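You operate a simulated robot arm through the tools that you are given. There is no shell and no other tool. Be economical: measure what you need, move in short steps, check, and stop when the job is done.

The job below is to be done with a simulated robot arm. You get a single attempt, and the scene is never put back.

JOB
Press the flattener stop button three times. Then push the bottom drawer shut. Then take the chock on the top of the parts table and put it away on the bottom shelf of the roller rack. Then turn the grey disc to 95. Then turn the speed knob of the blue belt to 1. Then take the blue roll and leave it on top of the paper bundle on the top shelf of the wall rack. Then fetch the cream stopper and set it on top of the orange block. Then fetch the suction cup from the top of the load on the strap table and set it on the bottom shelf of the film rack. Do these in the order given. Set down upright: chock, blue roll.

It is judged by the outcome, as a careful person would: the job done as asked, and still so three seconds after it is handed in. It fails if anything else is knocked over, pushed out of place, dropped, spilled or broken. Lids that push on must go on centred and level and be pressed home; caps that screw on are set level and turned clockwise until they are tight.

ROBOT AND FRAMES
A 7-joint arm with a fingered hand on a trunk, on a base that drives. Base frame: it is fixed to the floor where the robot stands at the start and does not move with it; the origin is under the middle of the robot, x ahead of it, y to its left, z up. Lengths are in mm, angles in rad, forces in N, time in s.
With the tool pointing down near the work surface it reaches from about 100 to 640 mm from the robot's upright axis, wherever it stands. Its first joint turns from -1.204 to 3.002 rad. Places, roughly: blue roll (9x9x15 cm) [1200, 400, 600]; bottom drawer [-200, 7600, 300]; bottom shelf of the film rack [-7700, 2200, 200]; bottom shelf of the roller rack (72x24 cm) [-3240, 4020, 240]; chock (15x8x10 cm) [4100, 8200, 800]; cream stopper [-2000, -3000, 750]; flattener stop button [500, -300, 1000]; grey disc [3800, 4300, 800]; orange block [-2000, -3000, 750]; paper bundle (34x21x5 cm) [1800, -2100, 1000]; speed knob of the blue belt [2000, 1900, 800]; suction cup (4x4x4 cm) [-6700, 3100, 900]. Payload 3.2 kg.
The TCP is the grasp point between the finger pads, 26 mm short of the fingertips. In the tool frame z runs along the fingers and y along their closing line. Largest opening 88 mm; the body of the gripper starts 30 mm behind the TCP. The gripper is a hand of 5 fingers: y runs from the thumb to the fingers, the wrist lies at [-16, -108, -172] in the tool frame, and closing takes about 1.5 s.
Orientation is that of the tool frame in the base frame, as a unit quaternion [x, y, z, w]. With the fingers straight down and the wrist toward the robot, the tool's x, y and z point along [0, 1, 0], [1, 0, 0] and [0, 0, -1] of the base frame.

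CONTROLS
- The arm moves only by the tool send_rows. Its argument "increments" is a list of rows, each a list of 2 entries, a list of its own where there are three numbers: the shift along the tool's x, y, z in units of 40 mm (1.0 is 40 mm), then the turn, a rotation vector about the tool's x, y, z in units of 5 degrees (1.0 is 5 degrees). In form: [[[dx, dy, dz], [wx, wy, wz]], ...]. A call has 1 to 10 rows; each row shifts and turns the commanded pose from where the row before left it, along the tool's axes as they then stand. "grip" is the finger opening in mm, from 0 to 88, set as the call begins (left out, the last holds). A call with a number of a shift or a turn outside -1 to 1 is refused whole. Each row takes 0.2 s and may step no farther than 50 mm and 0.15 rad from the row before; otherwise, or with a gripper value out of range, the whole call is refused. Where a pose cannot be reached the arm comes as near as it can. A force on the tool above 40 N (or 10 N above the force at the start of the call, whichever is more), or a blocked arm, ends the call early, and 0.2 s more pass. Each finger travels about 72 mm/s and halts on what it meets, pressing with about 24 N; the grip force reading is that of the motor and also rises with nothing between the fingers. The clock runs only during rows and for 0.2 s after the last one: add rows that do not move to give the fingers time. The reply holds the time, the measured pose of the TCP, the force on the tool along the base axes, the opening and the grip force, in the units named above and with some noise, with the torque about the TCP (base axes, N m) and any sound that the robot's microphone picked up.
- Cameras (640 x 400 px; columns grow to the right, rows downward): "scene" is now at [128.7, -43.8, 1321.5]; the picture's right is [-0.49, -0.87, 0.00], its down [-0.46, 0.26, -0.85] and it looks along [0.74, -0.41, -0.53] (base axes); focal length 272 px, centre (320, 200). "wrist" rides on the gripper at [67, -97, -117] in the tool frame; the picture's right is [-0.71, 0.33, -0.62], its down [-0.65, -0.65, 0.39] and it looks along [-0.28, 0.68, 0.68] (tool axes); focal length 234 px, centre (320, 200). There is no depth. A picture from a camera that has moved, and an enlarged one, comes with that camera's place and axes in the base frame and with its lens.
- snapshot(camera): a new picture of that camera. No time passes.
- raise_lower(by): slides the trunk up (or, below 0, down) by that many mm; the arm and the scene camera ride with it, the base frame stays. It gives what a move gives, with no picture.
- steer(legs): drives the robot by 1 to 6 legs, each [ahead, left, turn to the left] in mm, mm and rad, along the robot's own axes; the way and the turn of a leg run together, so that a leg with both is an arc; at most 1500 mm and 3.142 rad a leg. The arm and the cameras ride along, it lands a little off, and it stops where it bumps. It gives what a move gives.
- finger_targets(index, middle, ring, little, thumb_bend, thumb_turn): sets how far each is bent, from 0 (flat) to 100 (curled in); at 30 the hand is open as for a grip, at 70 the pads meet at the TCP. One left out holds its place. A second passes; each finger stops where it meets its share of the squeeze, and holds until it gets a number again. A gripper value or a shape takes the hand back. It gives what a move gives, with no picture; readings hold the bend of each and the force on index, middle, ring, little, thumb and palm. thumb_turn goes from beside the hand (0) to across from the fingers (100), as for a grip.
- set_grasp(shape): the hand has 5 fingers and takes this shape, open, in about a second: jaw (thumb against the fingers, like two jaws); tri (thumb and two fingers); tip (a fingertip pinch); poke (one finger out to press); point (the index stretched); flat (the hand flat); cup (the hand cupped); fist (a fist). The gripper value then closes the fingers along that shape, each until it touches; the sizes above hold for jaw. It gives what a move gives, with no picture.
- aim_head(pan, tilt): turns the head with the scene camera to pan (to the left, within 1.501 rad either way) and tilt (down, from -0.506 to 1.204), counted from straight ahead of the robot. It gives what a move gives.
- close_up(camera, box): a new picture of the part [left, top, right, bottom] of that camera's present view, enlarged. No time passes.
- finish_job(): hands the job in; it is judged then, once.

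Go step by step. Nothing tells you exact positions but the pictures and the camera data: compare them with the known pose of the tool, close in by small moves and look again before you grip or let go. The budget is 186 turns and 144 pictures, counting those below and the enlarged ones. Unless the task says otherwise, let go and move clear before handing in, and close with one line.

The tools are called after "Request:" as a command line: name --argument value ..., lists and objects as JSON in quotes. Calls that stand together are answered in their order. send_rows: Moves the arm, as the interface text tells. Its arguments: {"type":"object","properties":{"increments":{"type":"array","items":{"type":"array"}},"grip":{"type":"number"}},"required":["increments"]} The other tools are called the same way: raise_lower (by) slides the trunk up or down; set_grasp (shape) gives the hand a shape; finger_targets (index, middle, ring, little, thumb_bend, thumb_turn) moves the fingers one by one; steer (legs) drives the base; aim_head (pan, tilt) turns the head that bears the scene camera; snapshot (camera) takes a picture; close_up (camera, box) takes an enlarged picture of a part of a camera's view; finish_job () hands the job in.

At the start:

```text
t: 0.0
position: [530.3, -115.7, 1135.9]
tool_rot: [0.708, 0.707, 0.0, 0.0]
ft_force: [0.7, 0.7, -0.3]
ft_torque: [-0.02, 0.0, -0.01]
width: 87.7
grip_force: 0.0
shape: jaw
bend: [30.0, 30.0, 30.0, 30.0, 30.0, 97.0]
finger forces: [0.0, 0.1, 0.0, 0.0, 0.1, 0.0]
trunk travel left (down, up): [-625.0, 215.0]
robot x, y, heading: [-3.1, 1.0, 0.001]
head pan, tilt: [-0.51, 0.555]
```

scene: 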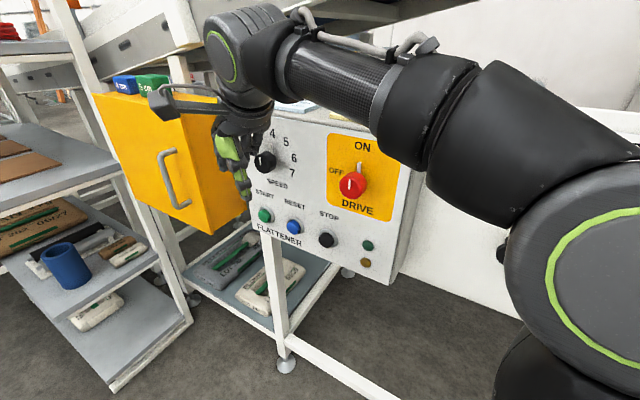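
wrist: 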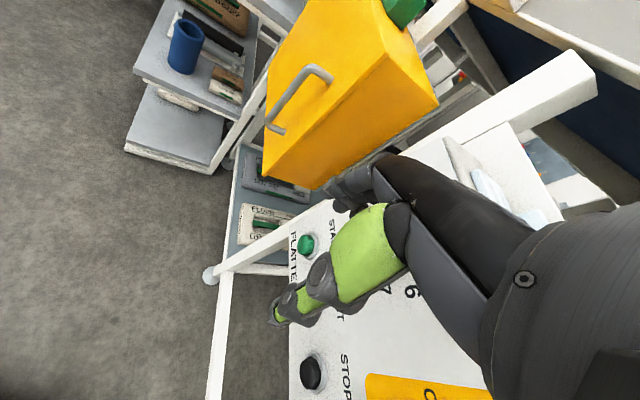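

The panel with the black STOP button is ahead to the right; from both cameras I put the button at about [494, -267, 954], with the panel facing (-0.49, 0.87). I back off a little, shape the hand to poke, and start yawing the hand to face the panel.

Request:
send_rows --increments '[[[0, -1, 0], [0, 0, 0]], [[0, -1, 0], [0, 0, 0]], [[0, -1, 0], [0, 0, 0]], [[0, 0, 0], [0, 0, 1]], [[0, 0, 0], [0, 0, 1]], [[0, 0, 0], [0, 0, 1]], [[0, 0, 0], [0, 0, 1]], [[0, 0, 0], [0, 0, 1]], [[0, 0, 0], [0, 0, 1]], [[0, 0, 0], [0, 0, 1]]]'

Request:
set_grasp --shape "poke"

Request:
send_rows --increments '[[[0, 0, 0], [0, 0, 1]], [[0, 0, 0], [0, 0, 1]], [[0, 0, 0], [0, 0, 1]], [[0, 0, 0], [0, 0, 1]], [[0, 0, 0], [0, 0, 1]], [[0, 0, 0], [-1, 0, 0]], [[0, 0, 0], [-1, 0, 0]], [[0, 0, 0], [-1, 0, 0]], [[0, 0, 0], [-1, 0, 0]], [[0, 0, 0], [-1, 0, 0]]]'

Request:
snapshot --camera "scene"

```text
t: 2.2
position: [410.6, -115.7, 1136.4]
tool_rot: [0.888, 0.46, 0.0, 0.0]
ft_force: [0.3, 0.3, -0.5]
ft_torque: [-0.02, -0.02, 0.0]
width: 88.0
grip_force: 0.0
shape: jaw
bend: [30.0, 30.0, 30.0, 30.0, 30.0, 97.0]
finger forces: [0.0, 0.1, 0.1, 0.2, 0.0, 0.1]
trunk travel left (down, up): [-625.0, 215.0]
robot x, y, heading: [1.5, 0.1, 0.0]
head pan, tilt: [-0.51, 0.555]
```

```text
t: 3.1
position: [411.8, -116.3, 1136.6]
tool_rot: [0.887, 0.462, 0.0, 0.0]
ft_force: [0.3, -0.7, 0.1]
ft_torque: [0.0, 0.05, -0.05]
width: 0.2
grip_force: 0.1
shape: poke
bend: [70.0, 70.0, 99.0, 99.0, 0.0, 100.0]
finger forces: [0.0, 0.0, 0.0, 0.1, 0.0, 0.1]
trunk travel left (down, up): [-625.0, 215.0]
robot x, y, heading: [-1.0, 1.3, -0.002]
head pan, tilt: [-0.51, 0.555]
```

```text
t: 5.3
position: [411.3, -115.1, 1136.1]
tool_rot: [0.943, 0.252, 0.057, 0.21]
ft_force: [0.1, 0.1, 0.1]
ft_torque: [0.02, 0.02, 0.04]
width: 0.0
grip_force: 0.2
shape: poke
bend: [70.0, 70.0, 99.0, 99.0, 0.0, 100.0]
finger forces: [0.0, 0.0, 0.1, 0.1, 0.1, 0.0]
trunk travel left (down, up): [-625.0, 215.0]
robot x, y, heading: [1.9, 3.7, 0.002]
head pan, tilt: [-0.51, 0.555]
```

```text
141 pictures are left
camera scene: at [128.7, -43.6, 1321.5], right [-0.49, -0.87, 0.0], down [-0.46, 0.26, -0.85], along [0.74, -0.41, -0.53], focal length 272 px, centre (320, 200)
```

scene: 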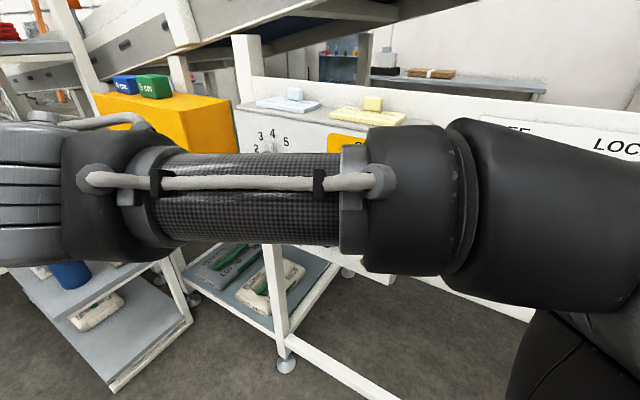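

The arm now hides the panel from the head, so I look through the wrist camera and continue pitching the hand.

Request:
send_rows --increments '[[[0, 0, 0], [-1, 0, 0]], [[0, 0, 0], [-1, 0, 0]], [[0, 0, 0], [-1, 0, 0]], [[0, 0, 0], [-1, 0, 0]], [[0, 0, 0], [-1, 0, 0]], [[0, 0, 0], [-1, 0, 0]], [[0, 0, 0], [-1, 0, 0]], [[0, 0, 0], [-1, 0, 0]]]'

Request:
snapshot --camera "wrist"

Request:
snapshot --camera "scene"

```text
t: 7.1
position: [421.1, -114.6, 1134.7]
tool_rot: [0.815, 0.218, 0.14, 0.519]
ft_force: [-0.6, 0.7, 0.0]
ft_torque: [0.01, -0.03, 0.04]
width: 0.0
grip_force: 0.1
shape: poke
bend: [70.0, 70.0, 99.0, 99.0, 0.0, 100.0]
finger forces: [0.0, 0.1, 0.0, 0.1, 0.1, 0.0]
out of reach, approached as far as the arm can: row 7, 8
trunk travel left (down, up): [-625.0, 215.0]
robot x, y, heading: [0.0, -4.5, -0.004]
head pan, tilt: [-0.51, 0.555]
```

```text
140 pictures are left
camera wrist: at [406.0, 47.5, 1094.5], right [-0.83, 0.02, 0.56], down [-0.52, -0.39, -0.76], along [0.21, -0.92, 0.33], focal length 234 px, centre (320, 200)
```

wrist: 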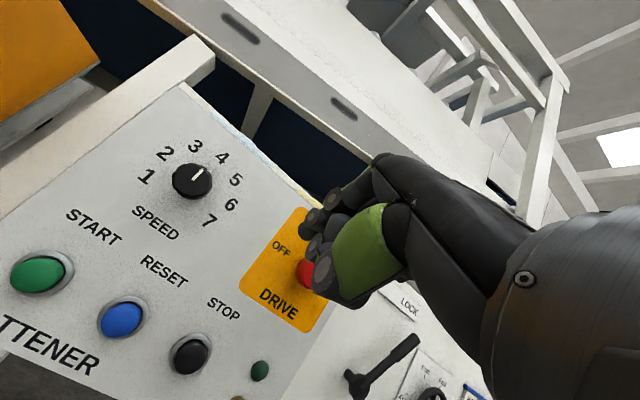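

```text
139 pictures are left
camera scene: at [128.9, -43.4, 1321.5], right [-0.49, -0.87, 0.0], down [-0.46, 0.26, -0.85], along [0.74, -0.41, -0.53], focal length 272 px, centre (320, 200)
```

scene: 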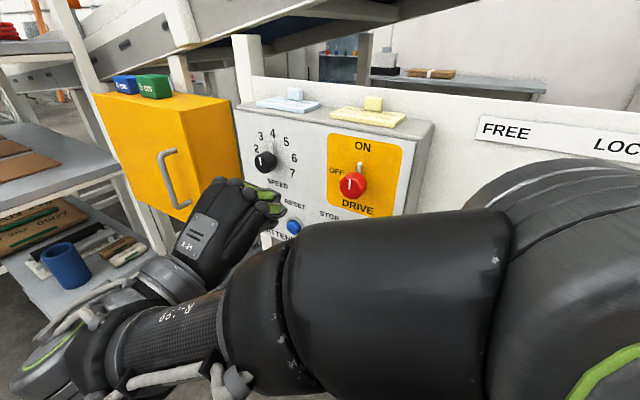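

The wrist view shows the STOP button clearly, and it lies at about [493, -267, 963]. I keep only the index out, lower the trunk toward button height, and look again.

Request:
finger_targets --index 60 --middle 100 --ring 100 --little 100

Request:
raise_lower --by -150

Request:
snapshot --camera "wrist"

Request:
close_up --camera "scene" --box '[140, 100, 440, 290]'

```text
t: 8.1
position: [421.3, -115.2, 1133.2]
tool_rot: [0.814, 0.218, 0.14, 0.519]
ft_force: [0.1, -0.6, -0.4]
ft_torque: [-0.02, 0.01, 0.02]
width: 29.2
grip_force: 0.1
shape: fingers
bend: [60.0, 100.0, 100.0, 100.0, 0.0, 100.0]
finger forces: [0.0, 0.1, 0.0, 0.0, 0.0, 0.0]
trunk travel left (down, up): [-625.0, 215.0]
robot x, y, heading: [0.8, -2.6, 0.004]
head pan, tilt: [-0.51, 0.555]
```

```text
t: 9.8
position: [420.4, -115.6, 983.2]
tool_rot: [0.814, 0.218, 0.139, 0.52]
ft_force: [0.0, 0.3, 0.2]
ft_torque: [0.0, 0.04, -0.02]
width: 29.0
grip_force: 0.1
shape: fingers
bend: [60.0, 100.0, 100.0, 100.0, 0.0, 100.0]
finger forces: [0.1, 0.1, 0.0, 0.0, 0.1, 0.0]
trunk travel left (down, up): [-475.0, 365.0]
robot x, y, heading: [0.7, -1.3, 0.001]
head pan, tilt: [-0.51, 0.555]
```

```text
138 pictures are left
camera wrist: at [405.7, 47.3, 944.7], right [-0.83, 0.01, 0.56], down [-0.52, -0.39, -0.76], along [0.21, -0.92, 0.33], focal length 234 px, centre (320, 200)
```

wrist: 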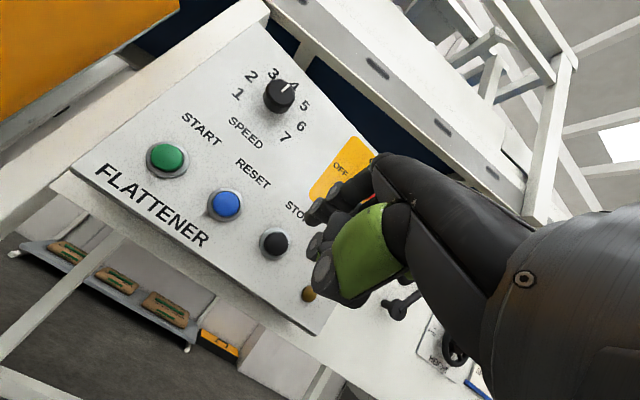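

```text
2.11 times, centred on (290, 195) of scene
camera zoom: at [128.6, -43.8, 1171.5], right [-0.49, -0.87, 0.0], down [-0.46, 0.26, -0.85], along [0.74, -0.41, -0.53], focal length 572 px, centre (383, 210)
```

zoom: 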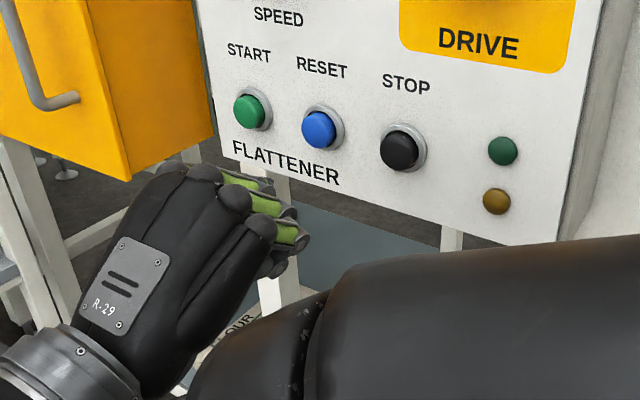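

I can't single out the index tip in this shape, so I stretch the index with the point shape and check where its tip is.

Request:
set_grasp --shape "point"

Request:
snapshot --camera "wrist"

Request:
close_up --camera "scene" --box '[140, 100, 440, 290]'

```text
t: 10.8
position: [420.6, -115.7, 983.1]
tool_rot: [0.815, 0.218, 0.139, 0.519]
ft_force: [-1.0, -0.7, 0.0]
ft_torque: [0.05, -0.02, 0.02]
width: 83.5
grip_force: 0.1
shape: point
bend: [20.0, 100.0, 100.0, 100.0, 99.0, 86.0]
finger forces: [0.0, 0.0, 0.0, 0.0, 0.0, 0.0]
trunk travel left (down, up): [-475.0, 365.0]
robot x, y, heading: [-2.4, 0.6, 0.002]
head pan, tilt: [-0.51, 0.555]
```

```text
136 pictures are left
camera wrist: at [405.8, 47.3, 944.6], right [-0.83, 0.01, 0.56], down [-0.52, -0.39, -0.76], along [0.21, -0.92, 0.33], focal length 234 px, centre (320, 200)
```

wrist: 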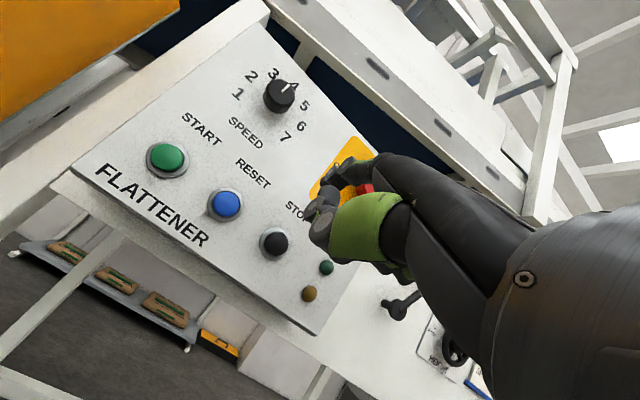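

```text
2.11 times, centred on (290, 195) of scene
camera zoom: at [128.7, -43.8, 1171.5], right [-0.49, -0.87, 0.0], down [-0.46, 0.26, -0.85], along [0.74, -0.41, -0.53], focal length 572 px, centre (383, 210)
```

zoom: 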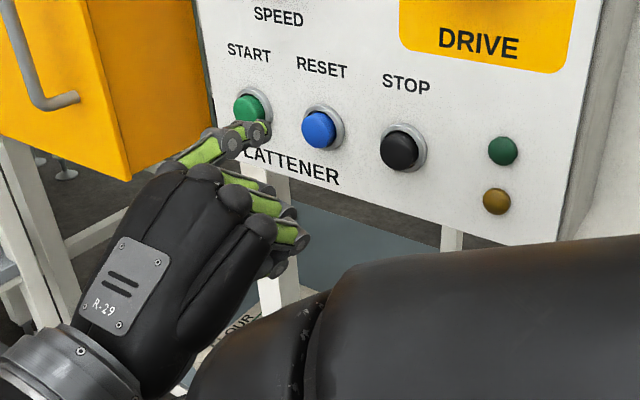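

With point, the index tip stands at about [452, -137, 1033]. I go down about 70, shift right 28 and come forward 60, then check again.

Request:
raise_lower --by -72

Request:
send_rows --increments '[[[-0.7, 0, 0], [0, 0, 0]], [[0, 0.32, 0.68], [0, 0, 0]], [[0, 0.32, 0.68], [0, 0, 0]]]'

Request:
snapshot --camera "wrist"

Request:
close_up --camera "scene" --box '[140, 50, 440, 240]'

```text
t: 11.8
position: [419.9, -114.9, 911.9]
tool_rot: [0.815, 0.218, 0.139, 0.519]
ft_force: [-0.2, -0.1, 1.0]
ft_torque: [0.0, 0.0, 0.0]
width: 83.4
grip_force: 0.0
shape: point
bend: [20.0, 100.0, 100.0, 100.0, 99.0, 86.0]
finger forces: [0.1, 0.0, 0.1, 0.1, 0.0, 0.0]
trunk travel left (down, up): [-403.0, 437.0]
robot x, y, heading: [-1.9, 2.8, 0.003]
head pan, tilt: [-0.51, 0.555]
```

```text
t: 12.7
position: [449.4, -179.2, 903.8]
tool_rot: [0.815, 0.219, 0.139, 0.519]
ft_force: [0.1, -0.5, 0.5]
ft_torque: [-0.01, 0.03, 0.04]
width: 83.4
grip_force: 0.1
shape: point
bend: [20.0, 100.0, 100.0, 100.0, 99.0, 86.0]
finger forces: [0.0, 0.0, 0.0, 0.1, 0.0, 0.1]
out of reach, approached as far as the arm can: row 1
trunk travel left (down, up): [-403.0, 437.0]
robot x, y, heading: [3.0, -2.5, -0.002]
head pan, tilt: [-0.51, 0.555]
```

```text
134 pictures are left
camera wrist: at [434.3, -16.6, 865.1], right [-0.83, 0.01, 0.56], down [-0.52, -0.39, -0.76], along [0.21, -0.92, 0.33], focal length 234 px, centre (320, 200)
```

wrist: 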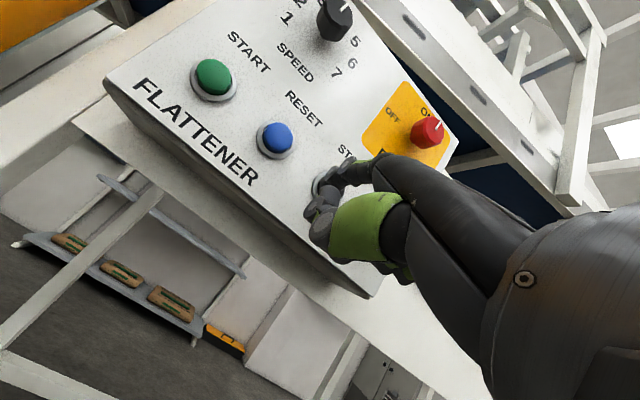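

```text
2.11 times, centred on (290, 145) of scene
camera zoom: at [128.8, -44.1, 1099.4], right [-0.49, -0.87, 0.0], down [-0.46, 0.26, -0.85], along [0.74, -0.41, -0.53], focal length 572 px, centre (383, 316)
```

zoom: 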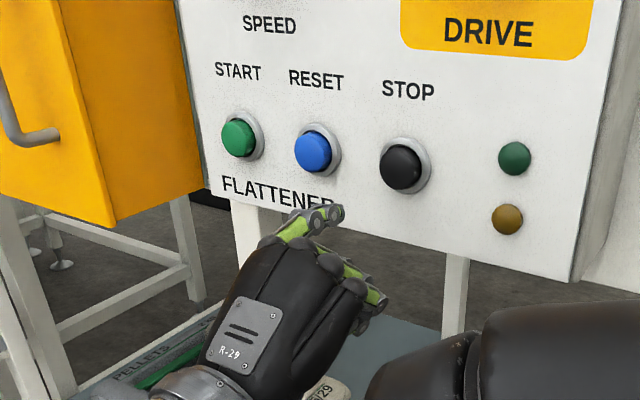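

The tip is at about [481, -200, 947] and the button face at about [497, -267, 964]. I raise 17, go right 18 and forward 40.

Request:
raise_lower --by 17

Request:
send_rows --increments '[[[-0.45, 0, 0], [0, 0, 0]], [[0, 0.21, 0.45], [0, 0, 0]], [[0, 0.21, 0.45], [0, 0, 0]]]'

Request:
close_up --camera "wrist" --box '[220, 80, 460, 230]'

Request:
close_up --camera "scene" --box '[220, 50, 420, 176]'

```text
t: 13.3
position: [450.8, -178.4, 921.2]
tool_rot: [0.815, 0.217, 0.138, 0.519]
ft_force: [0.3, 0.6, 0.3]
ft_torque: [0.02, -0.02, 0.01]
width: 83.5
grip_force: 0.1
shape: point
bend: [20.0, 100.0, 100.0, 100.0, 99.0, 86.0]
finger forces: [0.0, 0.0, 0.0, 0.0, 0.0, 0.0]
trunk travel left (down, up): [-420.0, 420.0]
robot x, y, heading: [3.1, -0.1, 0.001]
head pan, tilt: [-0.51, 0.555]
```

```text
t: 14.1
position: [454.0, -222.1, 919.9]
tool_rot: [0.815, 0.218, 0.139, 0.519]
ft_force: [-0.3, 1.0, 0.0]
ft_torque: [-0.03, 0.01, -0.03]
width: 83.3
grip_force: 0.1
shape: point
bend: [20.0, 100.0, 100.0, 100.0, 99.0, 86.0]
finger forces: [0.7, 0.0, 0.0, 0.0, 0.0, 0.0]
trunk travel left (down, up): [-420.0, 420.0]
robot x, y, heading: [-0.9, 0.6, 0.001]
head pan, tilt: [-0.51, 0.555]
```

```text
2.67 times, centred on (340, 155) of wrist
camera zoom: at [438.1, -59.7, 882.1], right [-0.83, 0.01, 0.56], down [-0.52, -0.39, -0.76], along [0.21, -0.92, 0.33], focal length 624 px, centre (267, 320)
```

zoom: 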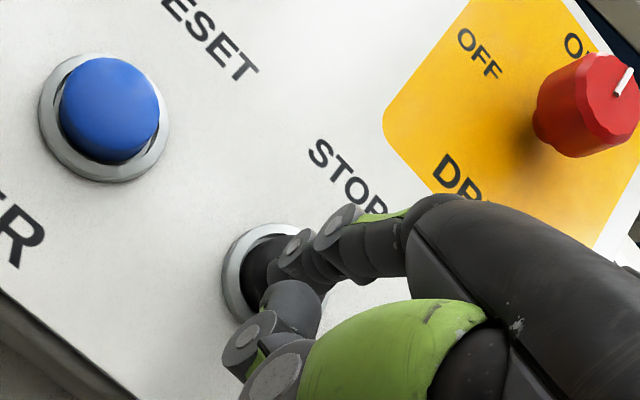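

```text
3.17 times, centred on (320, 113) of scene
camera zoom: at [128.6, -43.9, 1116.5], right [-0.49, -0.87, 0.0], down [-0.46, 0.26, -0.85], along [0.74, -0.41, -0.53], focal length 863 px, centre (320, 476)
```

zoom: 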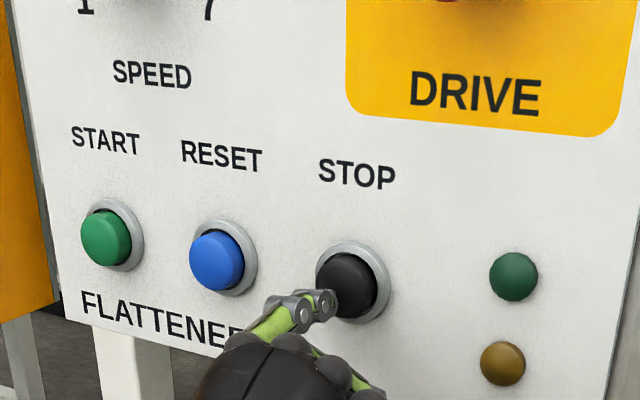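

The tip is just touching the lower left of the button. I back off a little, shift up 8 and right 5, then press carefully.

Request:
send_rows --increments '[[[0, -0.08, -0.18], [0, 0, 0]], [[-0.12, 0.18, -0.08], [0, 0, 0]], [[0, 0.08, 0.18], [0, 0, 0]], [[0, 0.06, 0.12], [0, 0, 0]]]'

Request:
close_up --camera "scene" --box '[220, 50, 420, 176]'

```text
t: 15.1
position: [451.8, -228.3, 928.6]
tool_rot: [0.815, 0.218, 0.139, 0.519]
ft_force: [-1.8, 2.8, -1.4]
ft_torque: [-0.09, -0.1, 0.02]
width: 83.6
grip_force: 0.2
shape: point
bend: [20.0, 100.0, 100.0, 100.0, 99.0, 86.0]
finger forces: [3.1, 0.0, 0.0, 0.0, 0.0, 0.1]
trunk travel left (down, up): [-420.0, 420.0]
robot x, y, heading: [-0.3, 3.6, -0.002]
head pan, tilt: [-0.51, 0.555]
heard: click
```

```text
3.17 times, centred on (320, 113) of scene
camera zoom: at [128.3, -43.2, 1116.5], right [-0.49, -0.87, 0.0], down [-0.46, 0.26, -0.85], along [0.74, -0.41, -0.53], focal length 863 px, centre (320, 476)
```

zoom: 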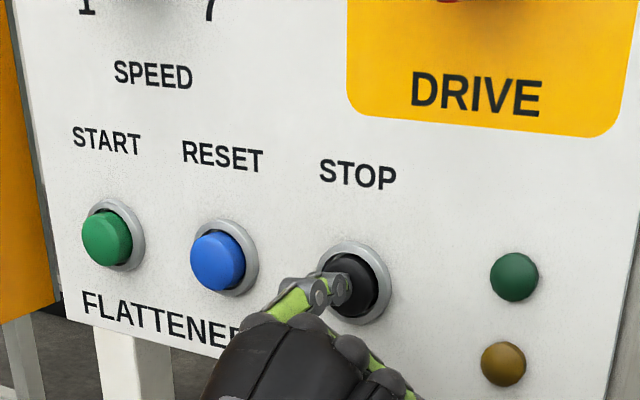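

One click heard, so that is press one. I release and watch for sounds.

Request:
send_rows --increments '[[[0, -0.14, -0.3], [0, 0, 0]], [[0, 0, 0], [0, 0, 0]]]'

Request:
send_rows --increments '[[[0, 0.14, 0.3], [0, 0, 0]], [[0, 0, 0], [0, 0, 0]]]'

```text
t: 15.7
position: [443.7, -217.4, 929.1]
tool_rot: [0.815, 0.217, 0.138, 0.519]
ft_force: [0.0, -0.1, 0.4]
ft_torque: [-0.01, 0.01, 0.01]
width: 83.3
grip_force: 0.0
shape: point
bend: [20.0, 100.0, 100.0, 100.0, 99.0, 86.0]
finger forces: [0.1, 0.1, 0.1, 0.1, 0.0, 0.0]
trunk travel left (down, up): [-420.0, 420.0]
robot x, y, heading: [-0.6, 0.1, -0.002]
head pan, tilt: [-0.51, 0.555]
```

```text
t: 16.3
position: [451.1, -228.9, 928.7]
tool_rot: [0.815, 0.218, 0.139, 0.519]
ft_force: [-0.8, 2.3, -0.4]
ft_torque: [-0.14, -0.09, 0.01]
width: 83.6
grip_force: 0.0
shape: point
bend: [20.0, 100.0, 100.0, 100.0, 99.0, 86.0]
finger forces: [3.0, 0.0, 0.1, 0.0, 0.0, 0.0]
trunk travel left (down, up): [-420.0, 420.0]
robot x, y, heading: [-0.3, 1.3, 0.003]
head pan, tilt: [-0.51, 0.555]
heard: click
```

Second click. I release, press the third time, then back well clear.

Request:
send_rows --increments '[[[0, -0.14, -0.3], [0, 0, 0]], [[0, 0, 0], [0, 0, 0]]]'

Request:
send_rows --increments '[[[0, 0.14, 0.3], [0, 0, 0]], [[0, 0, 0], [0, 0, 0]]]'

Request:
send_rows --increments '[[[0, -0.42, -0.9], [0, 0, 0]], [[0, -0.42, -0.9], [0, 0, 0]], [[0, -0.42, -0.9], [0, 0, 0]]]'

Request:
aim_head --pan 1.4 --tilt 0.3

Request:
snapshot --camera "scene"

```text
t: 16.9
position: [446.3, -218.3, 928.3]
tool_rot: [0.815, 0.218, 0.139, 0.519]
ft_force: [-0.7, -0.1, 0.0]
ft_torque: [-0.01, 0.0, 0.04]
width: 83.5
grip_force: 0.0
shape: point
bend: [20.0, 100.0, 100.0, 100.0, 99.0, 86.0]
finger forces: [0.1, 0.0, 0.0, 0.0, 0.0, 0.1]
trunk travel left (down, up): [-420.0, 420.0]
robot x, y, heading: [-0.6, -0.4, -0.001]
head pan, tilt: [-0.51, 0.555]
```

```text
t: 17.5
position: [451.8, -229.3, 930.6]
tool_rot: [0.815, 0.218, 0.139, 0.519]
ft_force: [-0.4, 2.8, -0.3]
ft_torque: [-0.13, -0.07, 0.04]
width: 83.7
grip_force: 0.0
shape: point
bend: [20.0, 100.0, 100.0, 100.0, 99.0, 86.0]
finger forces: [3.0, 0.0, 0.0, 0.0, 0.0, 0.2]
trunk travel left (down, up): [-420.0, 420.0]
robot x, y, heading: [-0.2, -1.8, 0.003]
head pan, tilt: [-0.51, 0.555]
heard: click
```

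```text
t: 18.3
position: [419.4, -123.7, 920.0]
tool_rot: [0.815, 0.217, 0.139, 0.519]
ft_force: [-0.7, -0.2, -0.1]
ft_torque: [-0.03, 0.02, -0.01]
width: 0.0
grip_force: 0.1
shape: point
bend: [20.0, 100.0, 100.0, 100.0, 99.0, 86.0]
finger forces: [0.1, 0.0, 0.1, 0.0, 0.0, 0.0]
out of reach, approached as far as the arm can: row 2, 3
trunk travel left (down, up): [-420.0, 420.0]
robot x, y, heading: [1.7, 4.8, 0.001]
head pan, tilt: [-0.51, 0.555]
```

```text
t: 20.2
position: [419.1, -123.7, 921.1]
tool_rot: [0.815, 0.217, 0.139, 0.519]
ft_force: [0.6, -0.2, -0.8]
ft_torque: [0.01, 0.01, 0.04]
width: 0.0
grip_force: 0.1
shape: point
bend: [20.0, 100.0, 100.0, 100.0, 99.0, 86.0]
finger forces: [0.0, 0.0, 0.0, 0.1, 0.0, 0.1]
trunk travel left (down, up): [-420.0, 420.0]
robot x, y, heading: [0.9, 1.5, -0.003]
head pan, tilt: [1.4, 0.3]
```

```text
129 pictures are left
camera scene: at [66.4, 92.0, 1140.0], right [0.99, -0.17, 0.0], down [-0.05, -0.29, -0.96], along [0.16, 0.94, -0.3], focal length 272 px, centre (320, 200)
```

scene: 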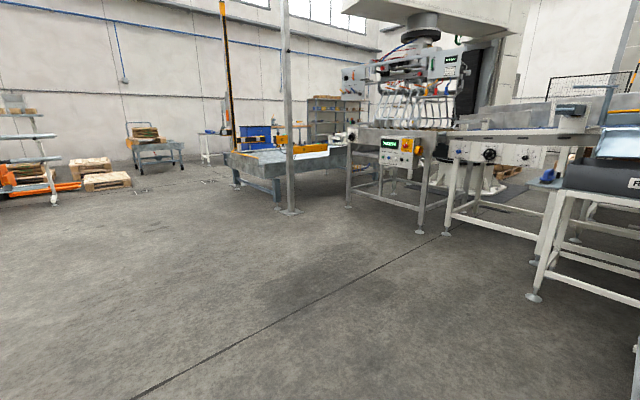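

Three presses done. Now the drawer: it should show near pixel (262, 149), so I zoom in there to plan the drive.

Request:
close_up --camera "scene" --box '[120, 80, 440, 280]'

Request:
close_up --camera "scene" --box '[190, 100, 350, 200]'

```text
2.00 times, centred on (280, 180) of scene
camera zoom: at [66.4, 92.0, 1140.0], right [0.99, -0.17, 0.0], down [-0.05, -0.29, -0.96], along [0.16, 0.94, -0.3], focal length 544 px, centre (400, 240)
```

zoom: 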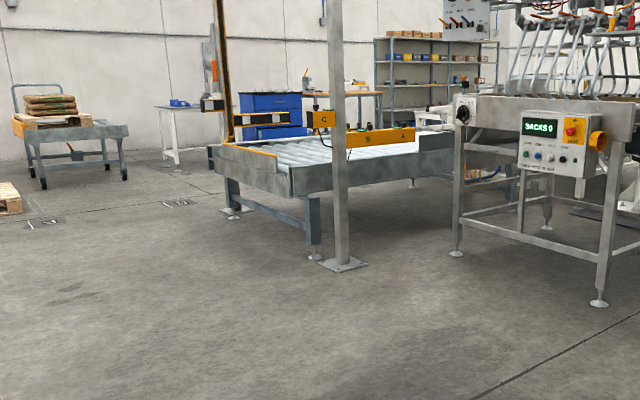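

```text
4.00 times, centred on (270, 150) of scene
camera zoom: at [66.4, 92.0, 1140.0], right [0.99, -0.17, 0.0], down [-0.05, -0.29, -0.96], along [0.16, 0.94, -0.3], focal length 1088 px, centre (520, 400)
```

zoom: 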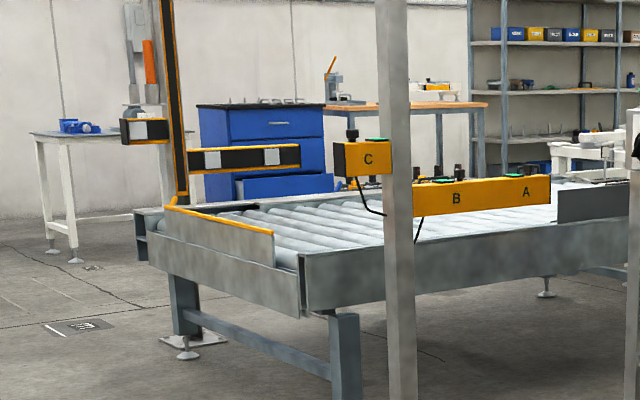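

The blue cabinet stands behind the roller table, so I go round the left of it. I slide left away from the panel, turn, drive in two steps, and look.

Request:
steer --legs '[[0, 300, 0], [0, 0, 1.9], [1500, 0, 0], [1400, 0, 0], [900, 0, 0]]'

Request:
aim_head --pan -0.4 --tilt 0.3

Request:
snapshot --camera "scene"

```text
t: 44.8
position: [-1320.1, 4317.1, 920.3]
tool_rot: [0.285, 0.794, 0.506, 0.182]
ft_force: [0.4, 0.4, 0.0]
ft_torque: [0.02, -0.04, 0.02]
width: 0.3
grip_force: 0.0
shape: point
bend: [20.0, 100.0, 100.0, 100.0, 99.0, 86.0]
finger forces: [0.0, 0.1, 0.0, 0.0, 0.1, 0.0]
trunk travel left (down, up): [-420.0, 420.0]
robot x, y, heading: [-1284.9, 3882.0, 1.933]
head pan, tilt: [1.4, 0.3]
```

```text
t: 46.5
position: [-1320.8, 4317.7, 920.8]
tool_rot: [0.284, 0.794, 0.506, 0.181]
ft_force: [-0.6, 0.2, -0.1]
ft_torque: [-0.01, 0.02, -0.01]
width: 0.1
grip_force: 0.1
shape: point
bend: [20.0, 100.0, 100.0, 100.0, 99.0, 86.0]
finger forces: [0.0, 0.0, 0.0, 0.1, 0.0, 0.0]
trunk travel left (down, up): [-420.0, 420.0]
robot x, y, heading: [-1292.5, 3882.4, 1.93]
head pan, tilt: [-0.4, 0.3]
```

```text
126 pictures are left
camera scene: at [-1301.6, 4021.5, 1140.0], right [1.0, -0.04, 0.0], down [-0.01, -0.3, -0.96], along [0.04, 0.95, -0.3], focal length 272 px, centre (320, 200)
```

scene: 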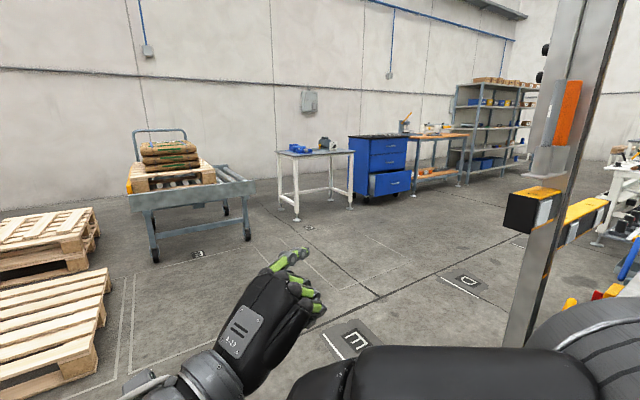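

The way is clear and the open bottom drawer shows at about [-245, 7420, 300]. I zoom in for its orientation.

Request:
close_up --camera "scene" --box '[330, 110, 458, 210]'

```text
4.00 times, centred on (394, 160) of scene
camera zoom: at [-1301.6, 4021.5, 1140.0], right [1.0, -0.04, 0.0], down [-0.01, -0.3, -0.96], along [0.04, 0.95, -0.3], focal length 1088 px, centre (24, 360)
```

zoom: 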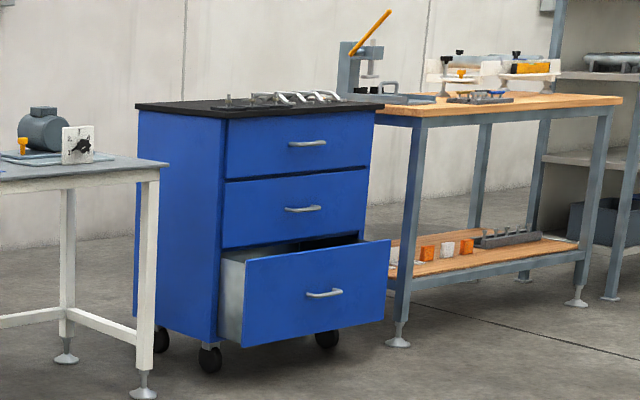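

The drawer front is centred near [-235, 7310, 300] and faces (0.41, -0.91). I drive round to stand about 700 mm in front of it with heading 1.99.

Request:
steer --legs '[[851, -319, 0], [851, -319, 0], [220, -800, 0], [220, -800, 0.06]]'

Request:
aim_head --pan 0.0 --tilt 0.7

Request:
snapshot --camera "scene"

```text
t: 63.8
position: [-3.8, 7115.4, 920.8]
tool_rot: [0.267, 0.8, 0.51, 0.17]
ft_force: [0.1, 0.4, 0.6]
ft_torque: [0.0, -0.01, -0.03]
width: 0.0
grip_force: 0.0
shape: point
bend: [20.0, 100.0, 100.0, 100.0, 99.0, 86.0]
finger forces: [0.1, 0.0, 0.1, 0.0, 0.0, 0.0]
trunk travel left (down, up): [-420.0, 420.0]
robot x, y, heading: [45.6, 6678.6, 1.972]
head pan, tilt: [-0.4, 0.3]
```

```text
t: 64.6
position: [-2.9, 7115.1, 920.3]
tool_rot: [0.269, 0.8, 0.509, 0.17]
ft_force: [0.6, -0.4, 0.3]
ft_torque: [0.0, 0.02, 0.04]
width: 0.1
grip_force: 0.0
shape: point
bend: [20.0, 100.0, 100.0, 100.0, 99.0, 86.0]
finger forces: [0.0, 0.1, 0.1, 0.0, 0.0, 0.0]
trunk travel left (down, up): [-420.0, 420.0]
robot x, y, heading: [45.5, 6681.8, 1.97]
head pan, tilt: [0.0, 0.7]
```

```text
124 pictures are left
camera scene: at [-4.9, 6805.4, 1103.9], right [0.92, 0.39, 0.0], down [0.25, -0.59, -0.77], along [-0.3, 0.7, -0.64], focal length 272 px, centre (320, 200)
```

scene: 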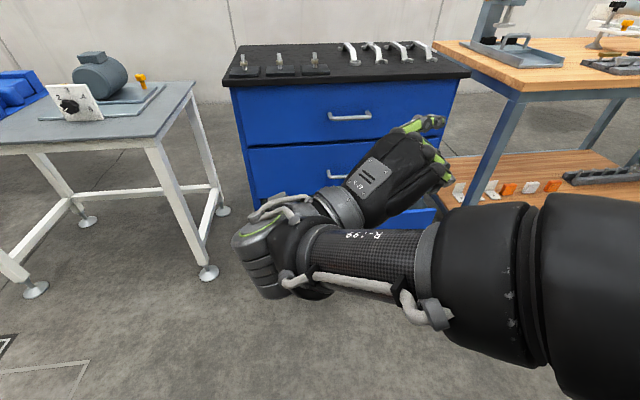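

The robot faces the cabinet squarely. I bring the hand back to straight down, as a fist.

Request:
send_rows --increments '[[[0, 0, 0], [1, 0, 0]], [[0, 0, 0], [1, 0, 0]], [[0, 0, 0], [1, 0, 0]], [[0, 0, 0], [1, 0, 0]], [[0, 0, 0], [1, 0, 0]], [[0, 0, 0], [1, 0, 0]], [[0, 0, 0], [1, 0, 0]], [[0, 0, 0], [1, 0, 0]], [[0, 0, 0], [1, 0, 0]], [[0, 0, 0], [1, 0, 0]]]'

Request:
set_grasp --shape "fist"

```text
t: 66.8
position: [-2.3, 7115.3, 921.7]
tool_rot: [0.314, 0.941, 0.123, 0.04]
ft_force: [-0.2, -0.4, 0.2]
ft_torque: [-0.01, 0.01, -0.04]
width: 0.0
grip_force: 0.0
shape: point
bend: [20.0, 100.0, 100.0, 100.0, 99.0, 86.0]
finger forces: [0.0, 0.0, 0.1, 0.0, 0.0, 0.1]
trunk travel left (down, up): [-420.0, 420.0]
robot x, y, heading: [46.1, 6679.3, 1.968]
head pan, tilt: [0.0, 0.7]
```

```text
t: 67.7
position: [-3.0, 7114.9, 920.4]
tool_rot: [0.315, 0.94, 0.124, 0.042]
ft_force: [0.4, 0.5, -0.5]
ft_torque: [-0.03, -0.02, 0.02]
width: 0.0
grip_force: 0.0
shape: fist
bend: [100.0, 100.0, 100.0, 100.0, 99.0, 84.0]
finger forces: [0.0, 0.1, 0.0, 0.0, 0.0, 0.0]
trunk travel left (down, up): [-420.0, 420.0]
robot x, y, heading: [44.8, 6682.4, 1.973]
head pan, tilt: [0.0, 0.7]
```

Request:
send_rows --increments '[[[0, 0, 0], [1, 0, 0]], [[0, 0, 0], [1, 0, 0]], [[0, 0, 0], [1, 0, 0]], [[0, 0, 0], [0, 0, -1]], [[0, 0, 0], [0, 0, -1]], [[0, 0, 0], [0, 0, -1]], [[0, 0, 0], [0, 0, -1]], [[0, 0, 0], [0, 0, -1]], [[0, 0, 0], [0, 0, -1]], [[0, 0, 0], [0, 0, -1]]]'

Request:
send_rows --increments '[[[0, 0, 0], [0, 0, -1]], [[0, 0, 0], [0, 0, -1]], [[0, 0, 0], [0, 0, -1]], [[0, 0, 0], [0, 0, -1]], [[0, 0, 0], [0, 0, -1]], [[1, -1, 0], [0, 0, 0]]]'

Request:
raise_lower --by -415

Request:
snapshot --camera "scene"

```text
t: 69.9
position: [-2.8, 7115.8, 921.0]
tool_rot: [0.016, 1.0, 0.0, 0.0]
ft_force: [0.6, 0.3, 0.4]
ft_torque: [0.02, -0.03, -0.01]
width: 0.0
grip_force: 0.1
shape: fist
bend: [100.0, 100.0, 100.0, 100.0, 99.0, 84.0]
finger forces: [0.0, 0.1, 0.0, 0.0, 0.0, 0.0]
trunk travel left (down, up): [-420.0, 420.0]
robot x, y, heading: [47.1, 6681.1, 1.974]
head pan, tilt: [0.0, 0.7]
```

```text
refused: row 6 steps farther than a row can; nothing moved
```

```text
refused: -415 is not a number from -400 to 400
```

```text
123 pictures are left
camera scene: at [-4.8, 6805.5, 1103.9], right [0.92, 0.39, 0.0], down [0.25, -0.59, -0.76], along [-0.3, 0.7, -0.64], focal length 272 px, centre (320, 200)
```

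scene: 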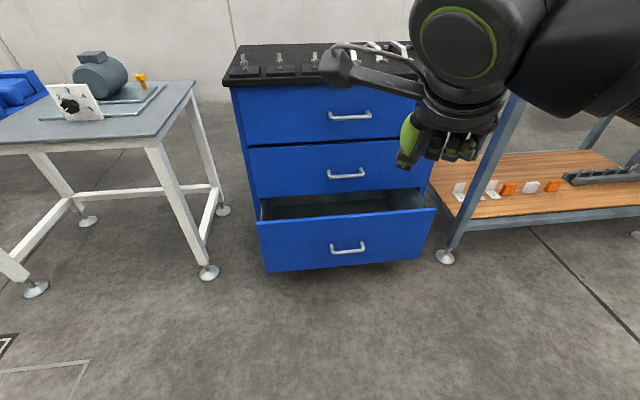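

The drawer front is further than I first thought, about 830 mm ahead of the robot and 107 right. I finish squaring the hand, lower the trunk, and turn 0.1 rad more.

Request:
send_rows --increments '[[[0, 0, 0], [0, 0, -1]], [[0, 0, 0], [0, 0, -1]], [[0, 0, 0], [0, 0, -1]], [[0, 0, 0], [0, 0, -1]], [[0, 0, 0], [0, 0, -1]]]'

Request:
raise_lower --by -400

Request:
steer --legs '[[0, 0, 0.1]]'

Request:
snapshot --camera "scene"

```text
t: 71.1
position: [-1.7, 7115.3, 920.7]
tool_rot: [-0.201, 0.98, 0.0, 0.0]
ft_force: [-0.2, 0.5, -0.1]
ft_torque: [0.0, 0.02, -0.01]
width: 0.1
grip_force: 0.1
shape: fist
bend: [100.0, 100.0, 100.0, 100.0, 99.0, 84.0]
finger forces: [0.1, 0.0, 0.0, 0.0, 0.0, 0.0]
trunk travel left (down, up): [-420.0, 420.0]
robot x, y, heading: [50.3, 6677.0, 1.97]
head pan, tilt: [0.0, 0.7]
```

```text
t: 75.0
position: [-2.3, 7115.0, 520.5]
tool_rot: [-0.2, 0.98, 0.0, 0.0]
ft_force: [-0.4, -0.3, -0.1]
ft_torque: [-0.02, 0.0, 0.02]
width: 0.0
grip_force: 0.1
shape: fist
bend: [100.0, 100.0, 100.0, 100.0, 99.0, 84.0]
finger forces: [0.0, 0.1, 0.1, 0.0, 0.0, 0.1]
trunk travel left (down, up): [-20.0, 820.0]
robot x, y, heading: [46.7, 6681.5, 1.978]
head pan, tilt: [0.0, 0.7]
```

```text
t: 75.9
position: [-45.6, 7108.3, 520.9]
tool_rot: [-0.247, 0.969, 0.001, 0.001]
ft_force: [0.4, -0.3, -0.8]
ft_torque: [-0.01, -0.02, 0.02]
width: 0.0
grip_force: 0.0
shape: fist
bend: [100.0, 100.0, 100.0, 100.0, 99.0, 84.0]
finger forces: [0.0, 0.1, 0.1, 0.1, 0.1, 0.0]
trunk travel left (down, up): [-20.0, 820.0]
robot x, y, heading: [42.5, 6676.9, 2.074]
head pan, tilt: [0.0, 0.7]
```

```text
122 pictures are left
camera scene: at [-17.1, 6799.5, 703.9], right [0.88, 0.48, 0.0], down [0.31, -0.56, -0.76], along [-0.37, 0.67, -0.64], focal length 272 px, centre (320, 200)
```

scene: 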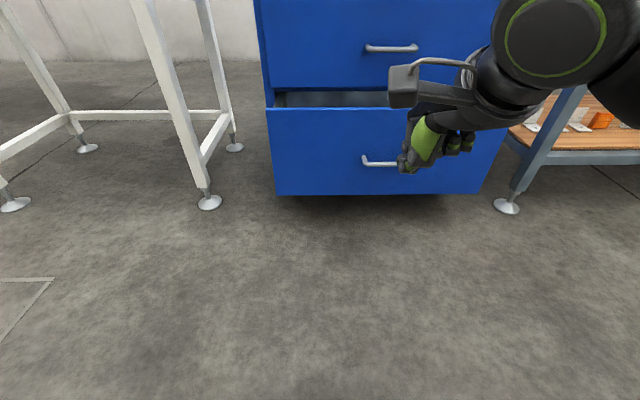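

Squared up. The drawer front spans z of about 150–450, 800 mm ahead, and is open about 145 mm. I lower the fist to z of about 385 and reach forward 100.

Request:
send_rows --increments '[[[0, 0, 0.9], [0, 0, 0]], [[0, 0, 0.9], [0, 0, 0]], [[0, 0, 0.9], [0, 0, 0]], [[0, 0, 0.7], [0, 0, 0]], [[0, 0.8, 0], [0, 0, 0]], [[0, 0.8, 0], [0, 0, 0]], [[0, 0.9, 0], [0, 0, 0]]]'

Request:
steer --legs '[[170, 0, 0]]'

Request:
snapshot --camera "scene"

```text
t: 77.5
position: [-95.1, 7195.0, 384.5]
tool_rot: [-0.247, 0.969, 0.001, -0.001]
ft_force: [0.4, -0.3, 0.0]
ft_torque: [0.01, -0.04, 0.0]
width: 0.0
grip_force: 0.1
shape: fist
bend: [100.0, 100.0, 100.0, 100.0, 99.0, 84.0]
finger forces: [0.0, 0.0, 0.0, 0.0, 0.0, 0.1]
trunk travel left (down, up): [-20.0, 820.0]
robot x, y, heading: [49.6, 6680.2, 2.066]
head pan, tilt: [0.0, 0.7]
```

```text
t: 78.9
position: [-176.4, 7344.5, 385.3]
tool_rot: [-0.248, 0.969, 0.0, 0.001]
ft_force: [0.0, -1.0, -0.6]
ft_torque: [-0.01, 0.03, 0.03]
width: 0.0
grip_force: 0.1
shape: fist
bend: [100.0, 100.0, 100.0, 100.0, 99.0, 84.0]
finger forces: [0.0, 0.0, 0.0, 0.0, 0.1, 0.0]
trunk travel left (down, up): [-20.0, 820.0]
robot x, y, heading: [-34.2, 6831.2, 2.075]
head pan, tilt: [0.0, 0.7]
```

```text
121 pictures are left
camera scene: at [-98.7, 6948.2, 703.9], right [0.88, 0.48, 0.0], down [0.31, -0.56, -0.76], along [-0.37, 0.67, -0.64], focal length 272 px, centre (320, 200)
```

scene: 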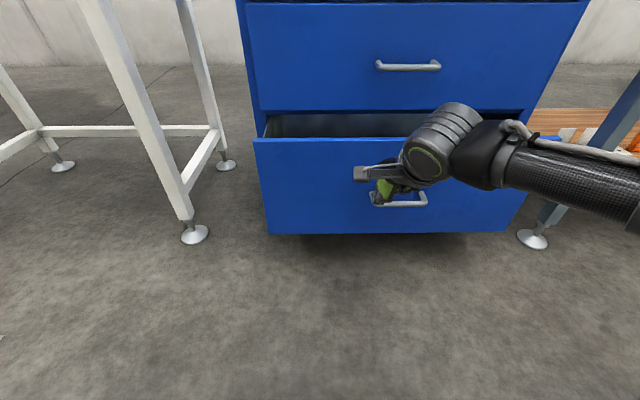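

About 45 mm to contact by my estimate. I drive ahead in small steps, watching the force.

Request:
steer --legs '[[70, 0, 0]]'

Request:
steer --legs '[[50, 0, 0]]'

Request:
snapshot --camera "scene"

```text
t: 80.0
position: [-210.8, 7405.8, 384.3]
tool_rot: [-0.248, 0.969, 0.001, 0.0]
ft_force: [-0.2, -1.0, 0.2]
ft_torque: [0.0, 0.0, 0.01]
width: 0.0
grip_force: 0.0
shape: fist
bend: [100.0, 100.0, 100.0, 100.0, 99.0, 84.0]
finger forces: [0.0, 0.0, 0.1, 0.0, 0.0, 0.0]
trunk travel left (down, up): [-20.0, 820.0]
robot x, y, heading: [-66.9, 6892.7, 2.074]
head pan, tilt: [0.0, 0.7]
```

```text
t: 80.9
position: [-234.6, 7449.6, 385.0]
tool_rot: [-0.247, 0.969, 0.0, 0.0]
ft_force: [-0.1, 0.1, 0.7]
ft_torque: [-0.04, 0.02, 0.05]
width: 0.0
grip_force: 0.1
shape: fist
bend: [100.0, 100.0, 100.0, 100.0, 99.0, 84.0]
finger forces: [0.0, 0.0, 0.0, 0.0, 0.0, 0.0]
trunk travel left (down, up): [-20.0, 820.0]
robot x, y, heading: [-91.6, 6935.7, 2.07]
head pan, tilt: [0.0, 0.7]
```

```text
120 pictures are left
camera scene: at [-156.6, 7053.8, 703.9], right [0.88, 0.48, 0.0], down [0.31, -0.56, -0.76], along [-0.37, 0.67, -0.64], focal length 272 px, centre (320, 200)
```

scene: 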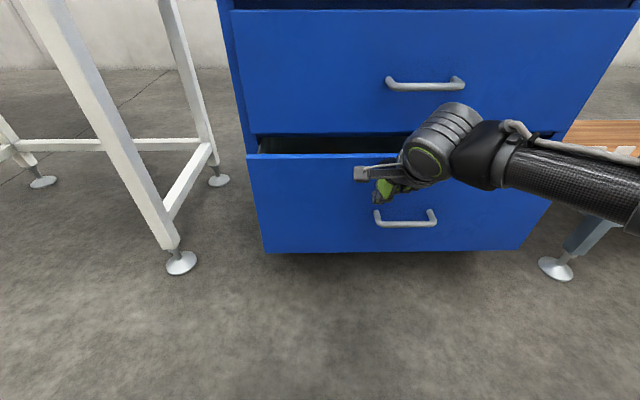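

The drawer is moving; about 70 mm remain. I go on pushing.

Request:
steer --legs '[[50, 0, 0]]'

Request:
send_rows --increments '[[[0, 0.3, 0], [0, 0, 0]], [[0, 0.3, 0], [0, 0, 0]], [[0, 0.3, 0], [0, 0, 0]], [[0, 0.3, 0], [0, 0, 0]]]'

Request:
snapshot --camera "scene"

```text
t: 81.8
position: [-258.1, 7494.5, 385.1]
tool_rot: [-0.248, 0.969, 0.001, 0.0]
ft_force: [-0.5, 0.1, 0.0]
ft_torque: [0.03, 0.0, 0.02]
width: 0.1
grip_force: 0.1
shape: fist
bend: [100.0, 100.0, 100.0, 100.0, 99.0, 84.0]
finger forces: [0.0, 0.0, 0.0, 0.0, 0.1, 0.0]
trunk travel left (down, up): [-20.0, 820.0]
robot x, y, heading: [-114.6, 6978.5, 2.071]
head pan, tilt: [0.0, 0.7]
```

```text
t: 82.8
position: [-281.2, 7535.6, 383.6]
tool_rot: [-0.248, 0.969, 0.0, 0.001]
ft_force: [-0.6, -0.3, 0.1]
ft_torque: [-0.02, -0.01, -0.01]
width: 0.2
grip_force: 0.0
shape: fist
bend: [100.0, 100.0, 100.0, 100.0, 99.0, 84.0]
finger forces: [0.0, 0.1, 0.0, 0.0, 0.1, 0.1]
trunk travel left (down, up): [-20.0, 820.0]
robot x, y, heading: [-114.6, 6980.5, 2.074]
head pan, tilt: [0.0, 0.7]
```

```text
119 pictures are left
camera scene: at [-180.8, 7098.0, 703.9], right [0.88, 0.48, 0.0], down [0.31, -0.56, -0.76], along [-0.37, 0.67, -0.64], focal length 272 px, centre (320, 200)
```

scene: 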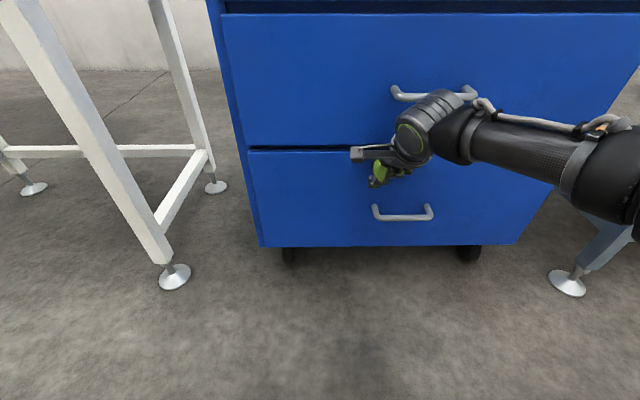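

Nearly shut. I push on in small steps until it meets its stop.

Request:
send_rows --increments '[[[0, 0.2, 0], [0, 0, 0]], [[0, 0.2, 0], [0, 0, 0]], [[0, 0, 0], [0, 0, 0]]]'

Request:
close_up --camera "scene" --box '[200, 100, 600, 260]'

```text
t: 83.2
position: [-281.5, 7537.2, 385.8]
tool_rot: [-0.248, 0.969, -0.004, 0.001]
ft_force: [11.4, -15.6, 6.9]
ft_torque: [1.0, 0.58, -0.3]
width: 0.0
grip_force: 0.1
shape: fist
bend: [100.0, 100.0, 100.0, 100.0, 99.0, 84.0]
finger forces: [0.0, 19.6, 0.0, 0.0, 0.0, 0.0]
trunk travel left (down, up): [-20.0, 820.0]
robot x, y, heading: [-111.3, 6979.8, 2.067]
head pan, tilt: [0.0, 0.7]
stopped in row 1: the force on the tool passed its limit at 51 N (the readings are from after the stop); the commanded pose is now the measured one
```

```text
1.60 times, centred on (400, 180) of scene
camera zoom: at [-179.4, 7095.9, 704.4], right [0.88, 0.48, 0.0], down [0.31, -0.56, -0.77], along [-0.37, 0.67, -0.64], focal length 435 px, centre (192, 232)
```

zoom: 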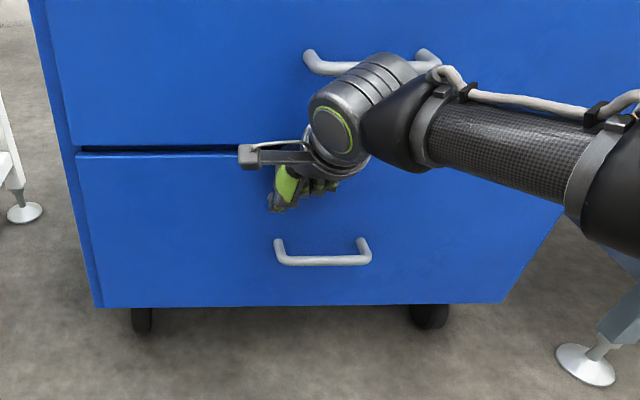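

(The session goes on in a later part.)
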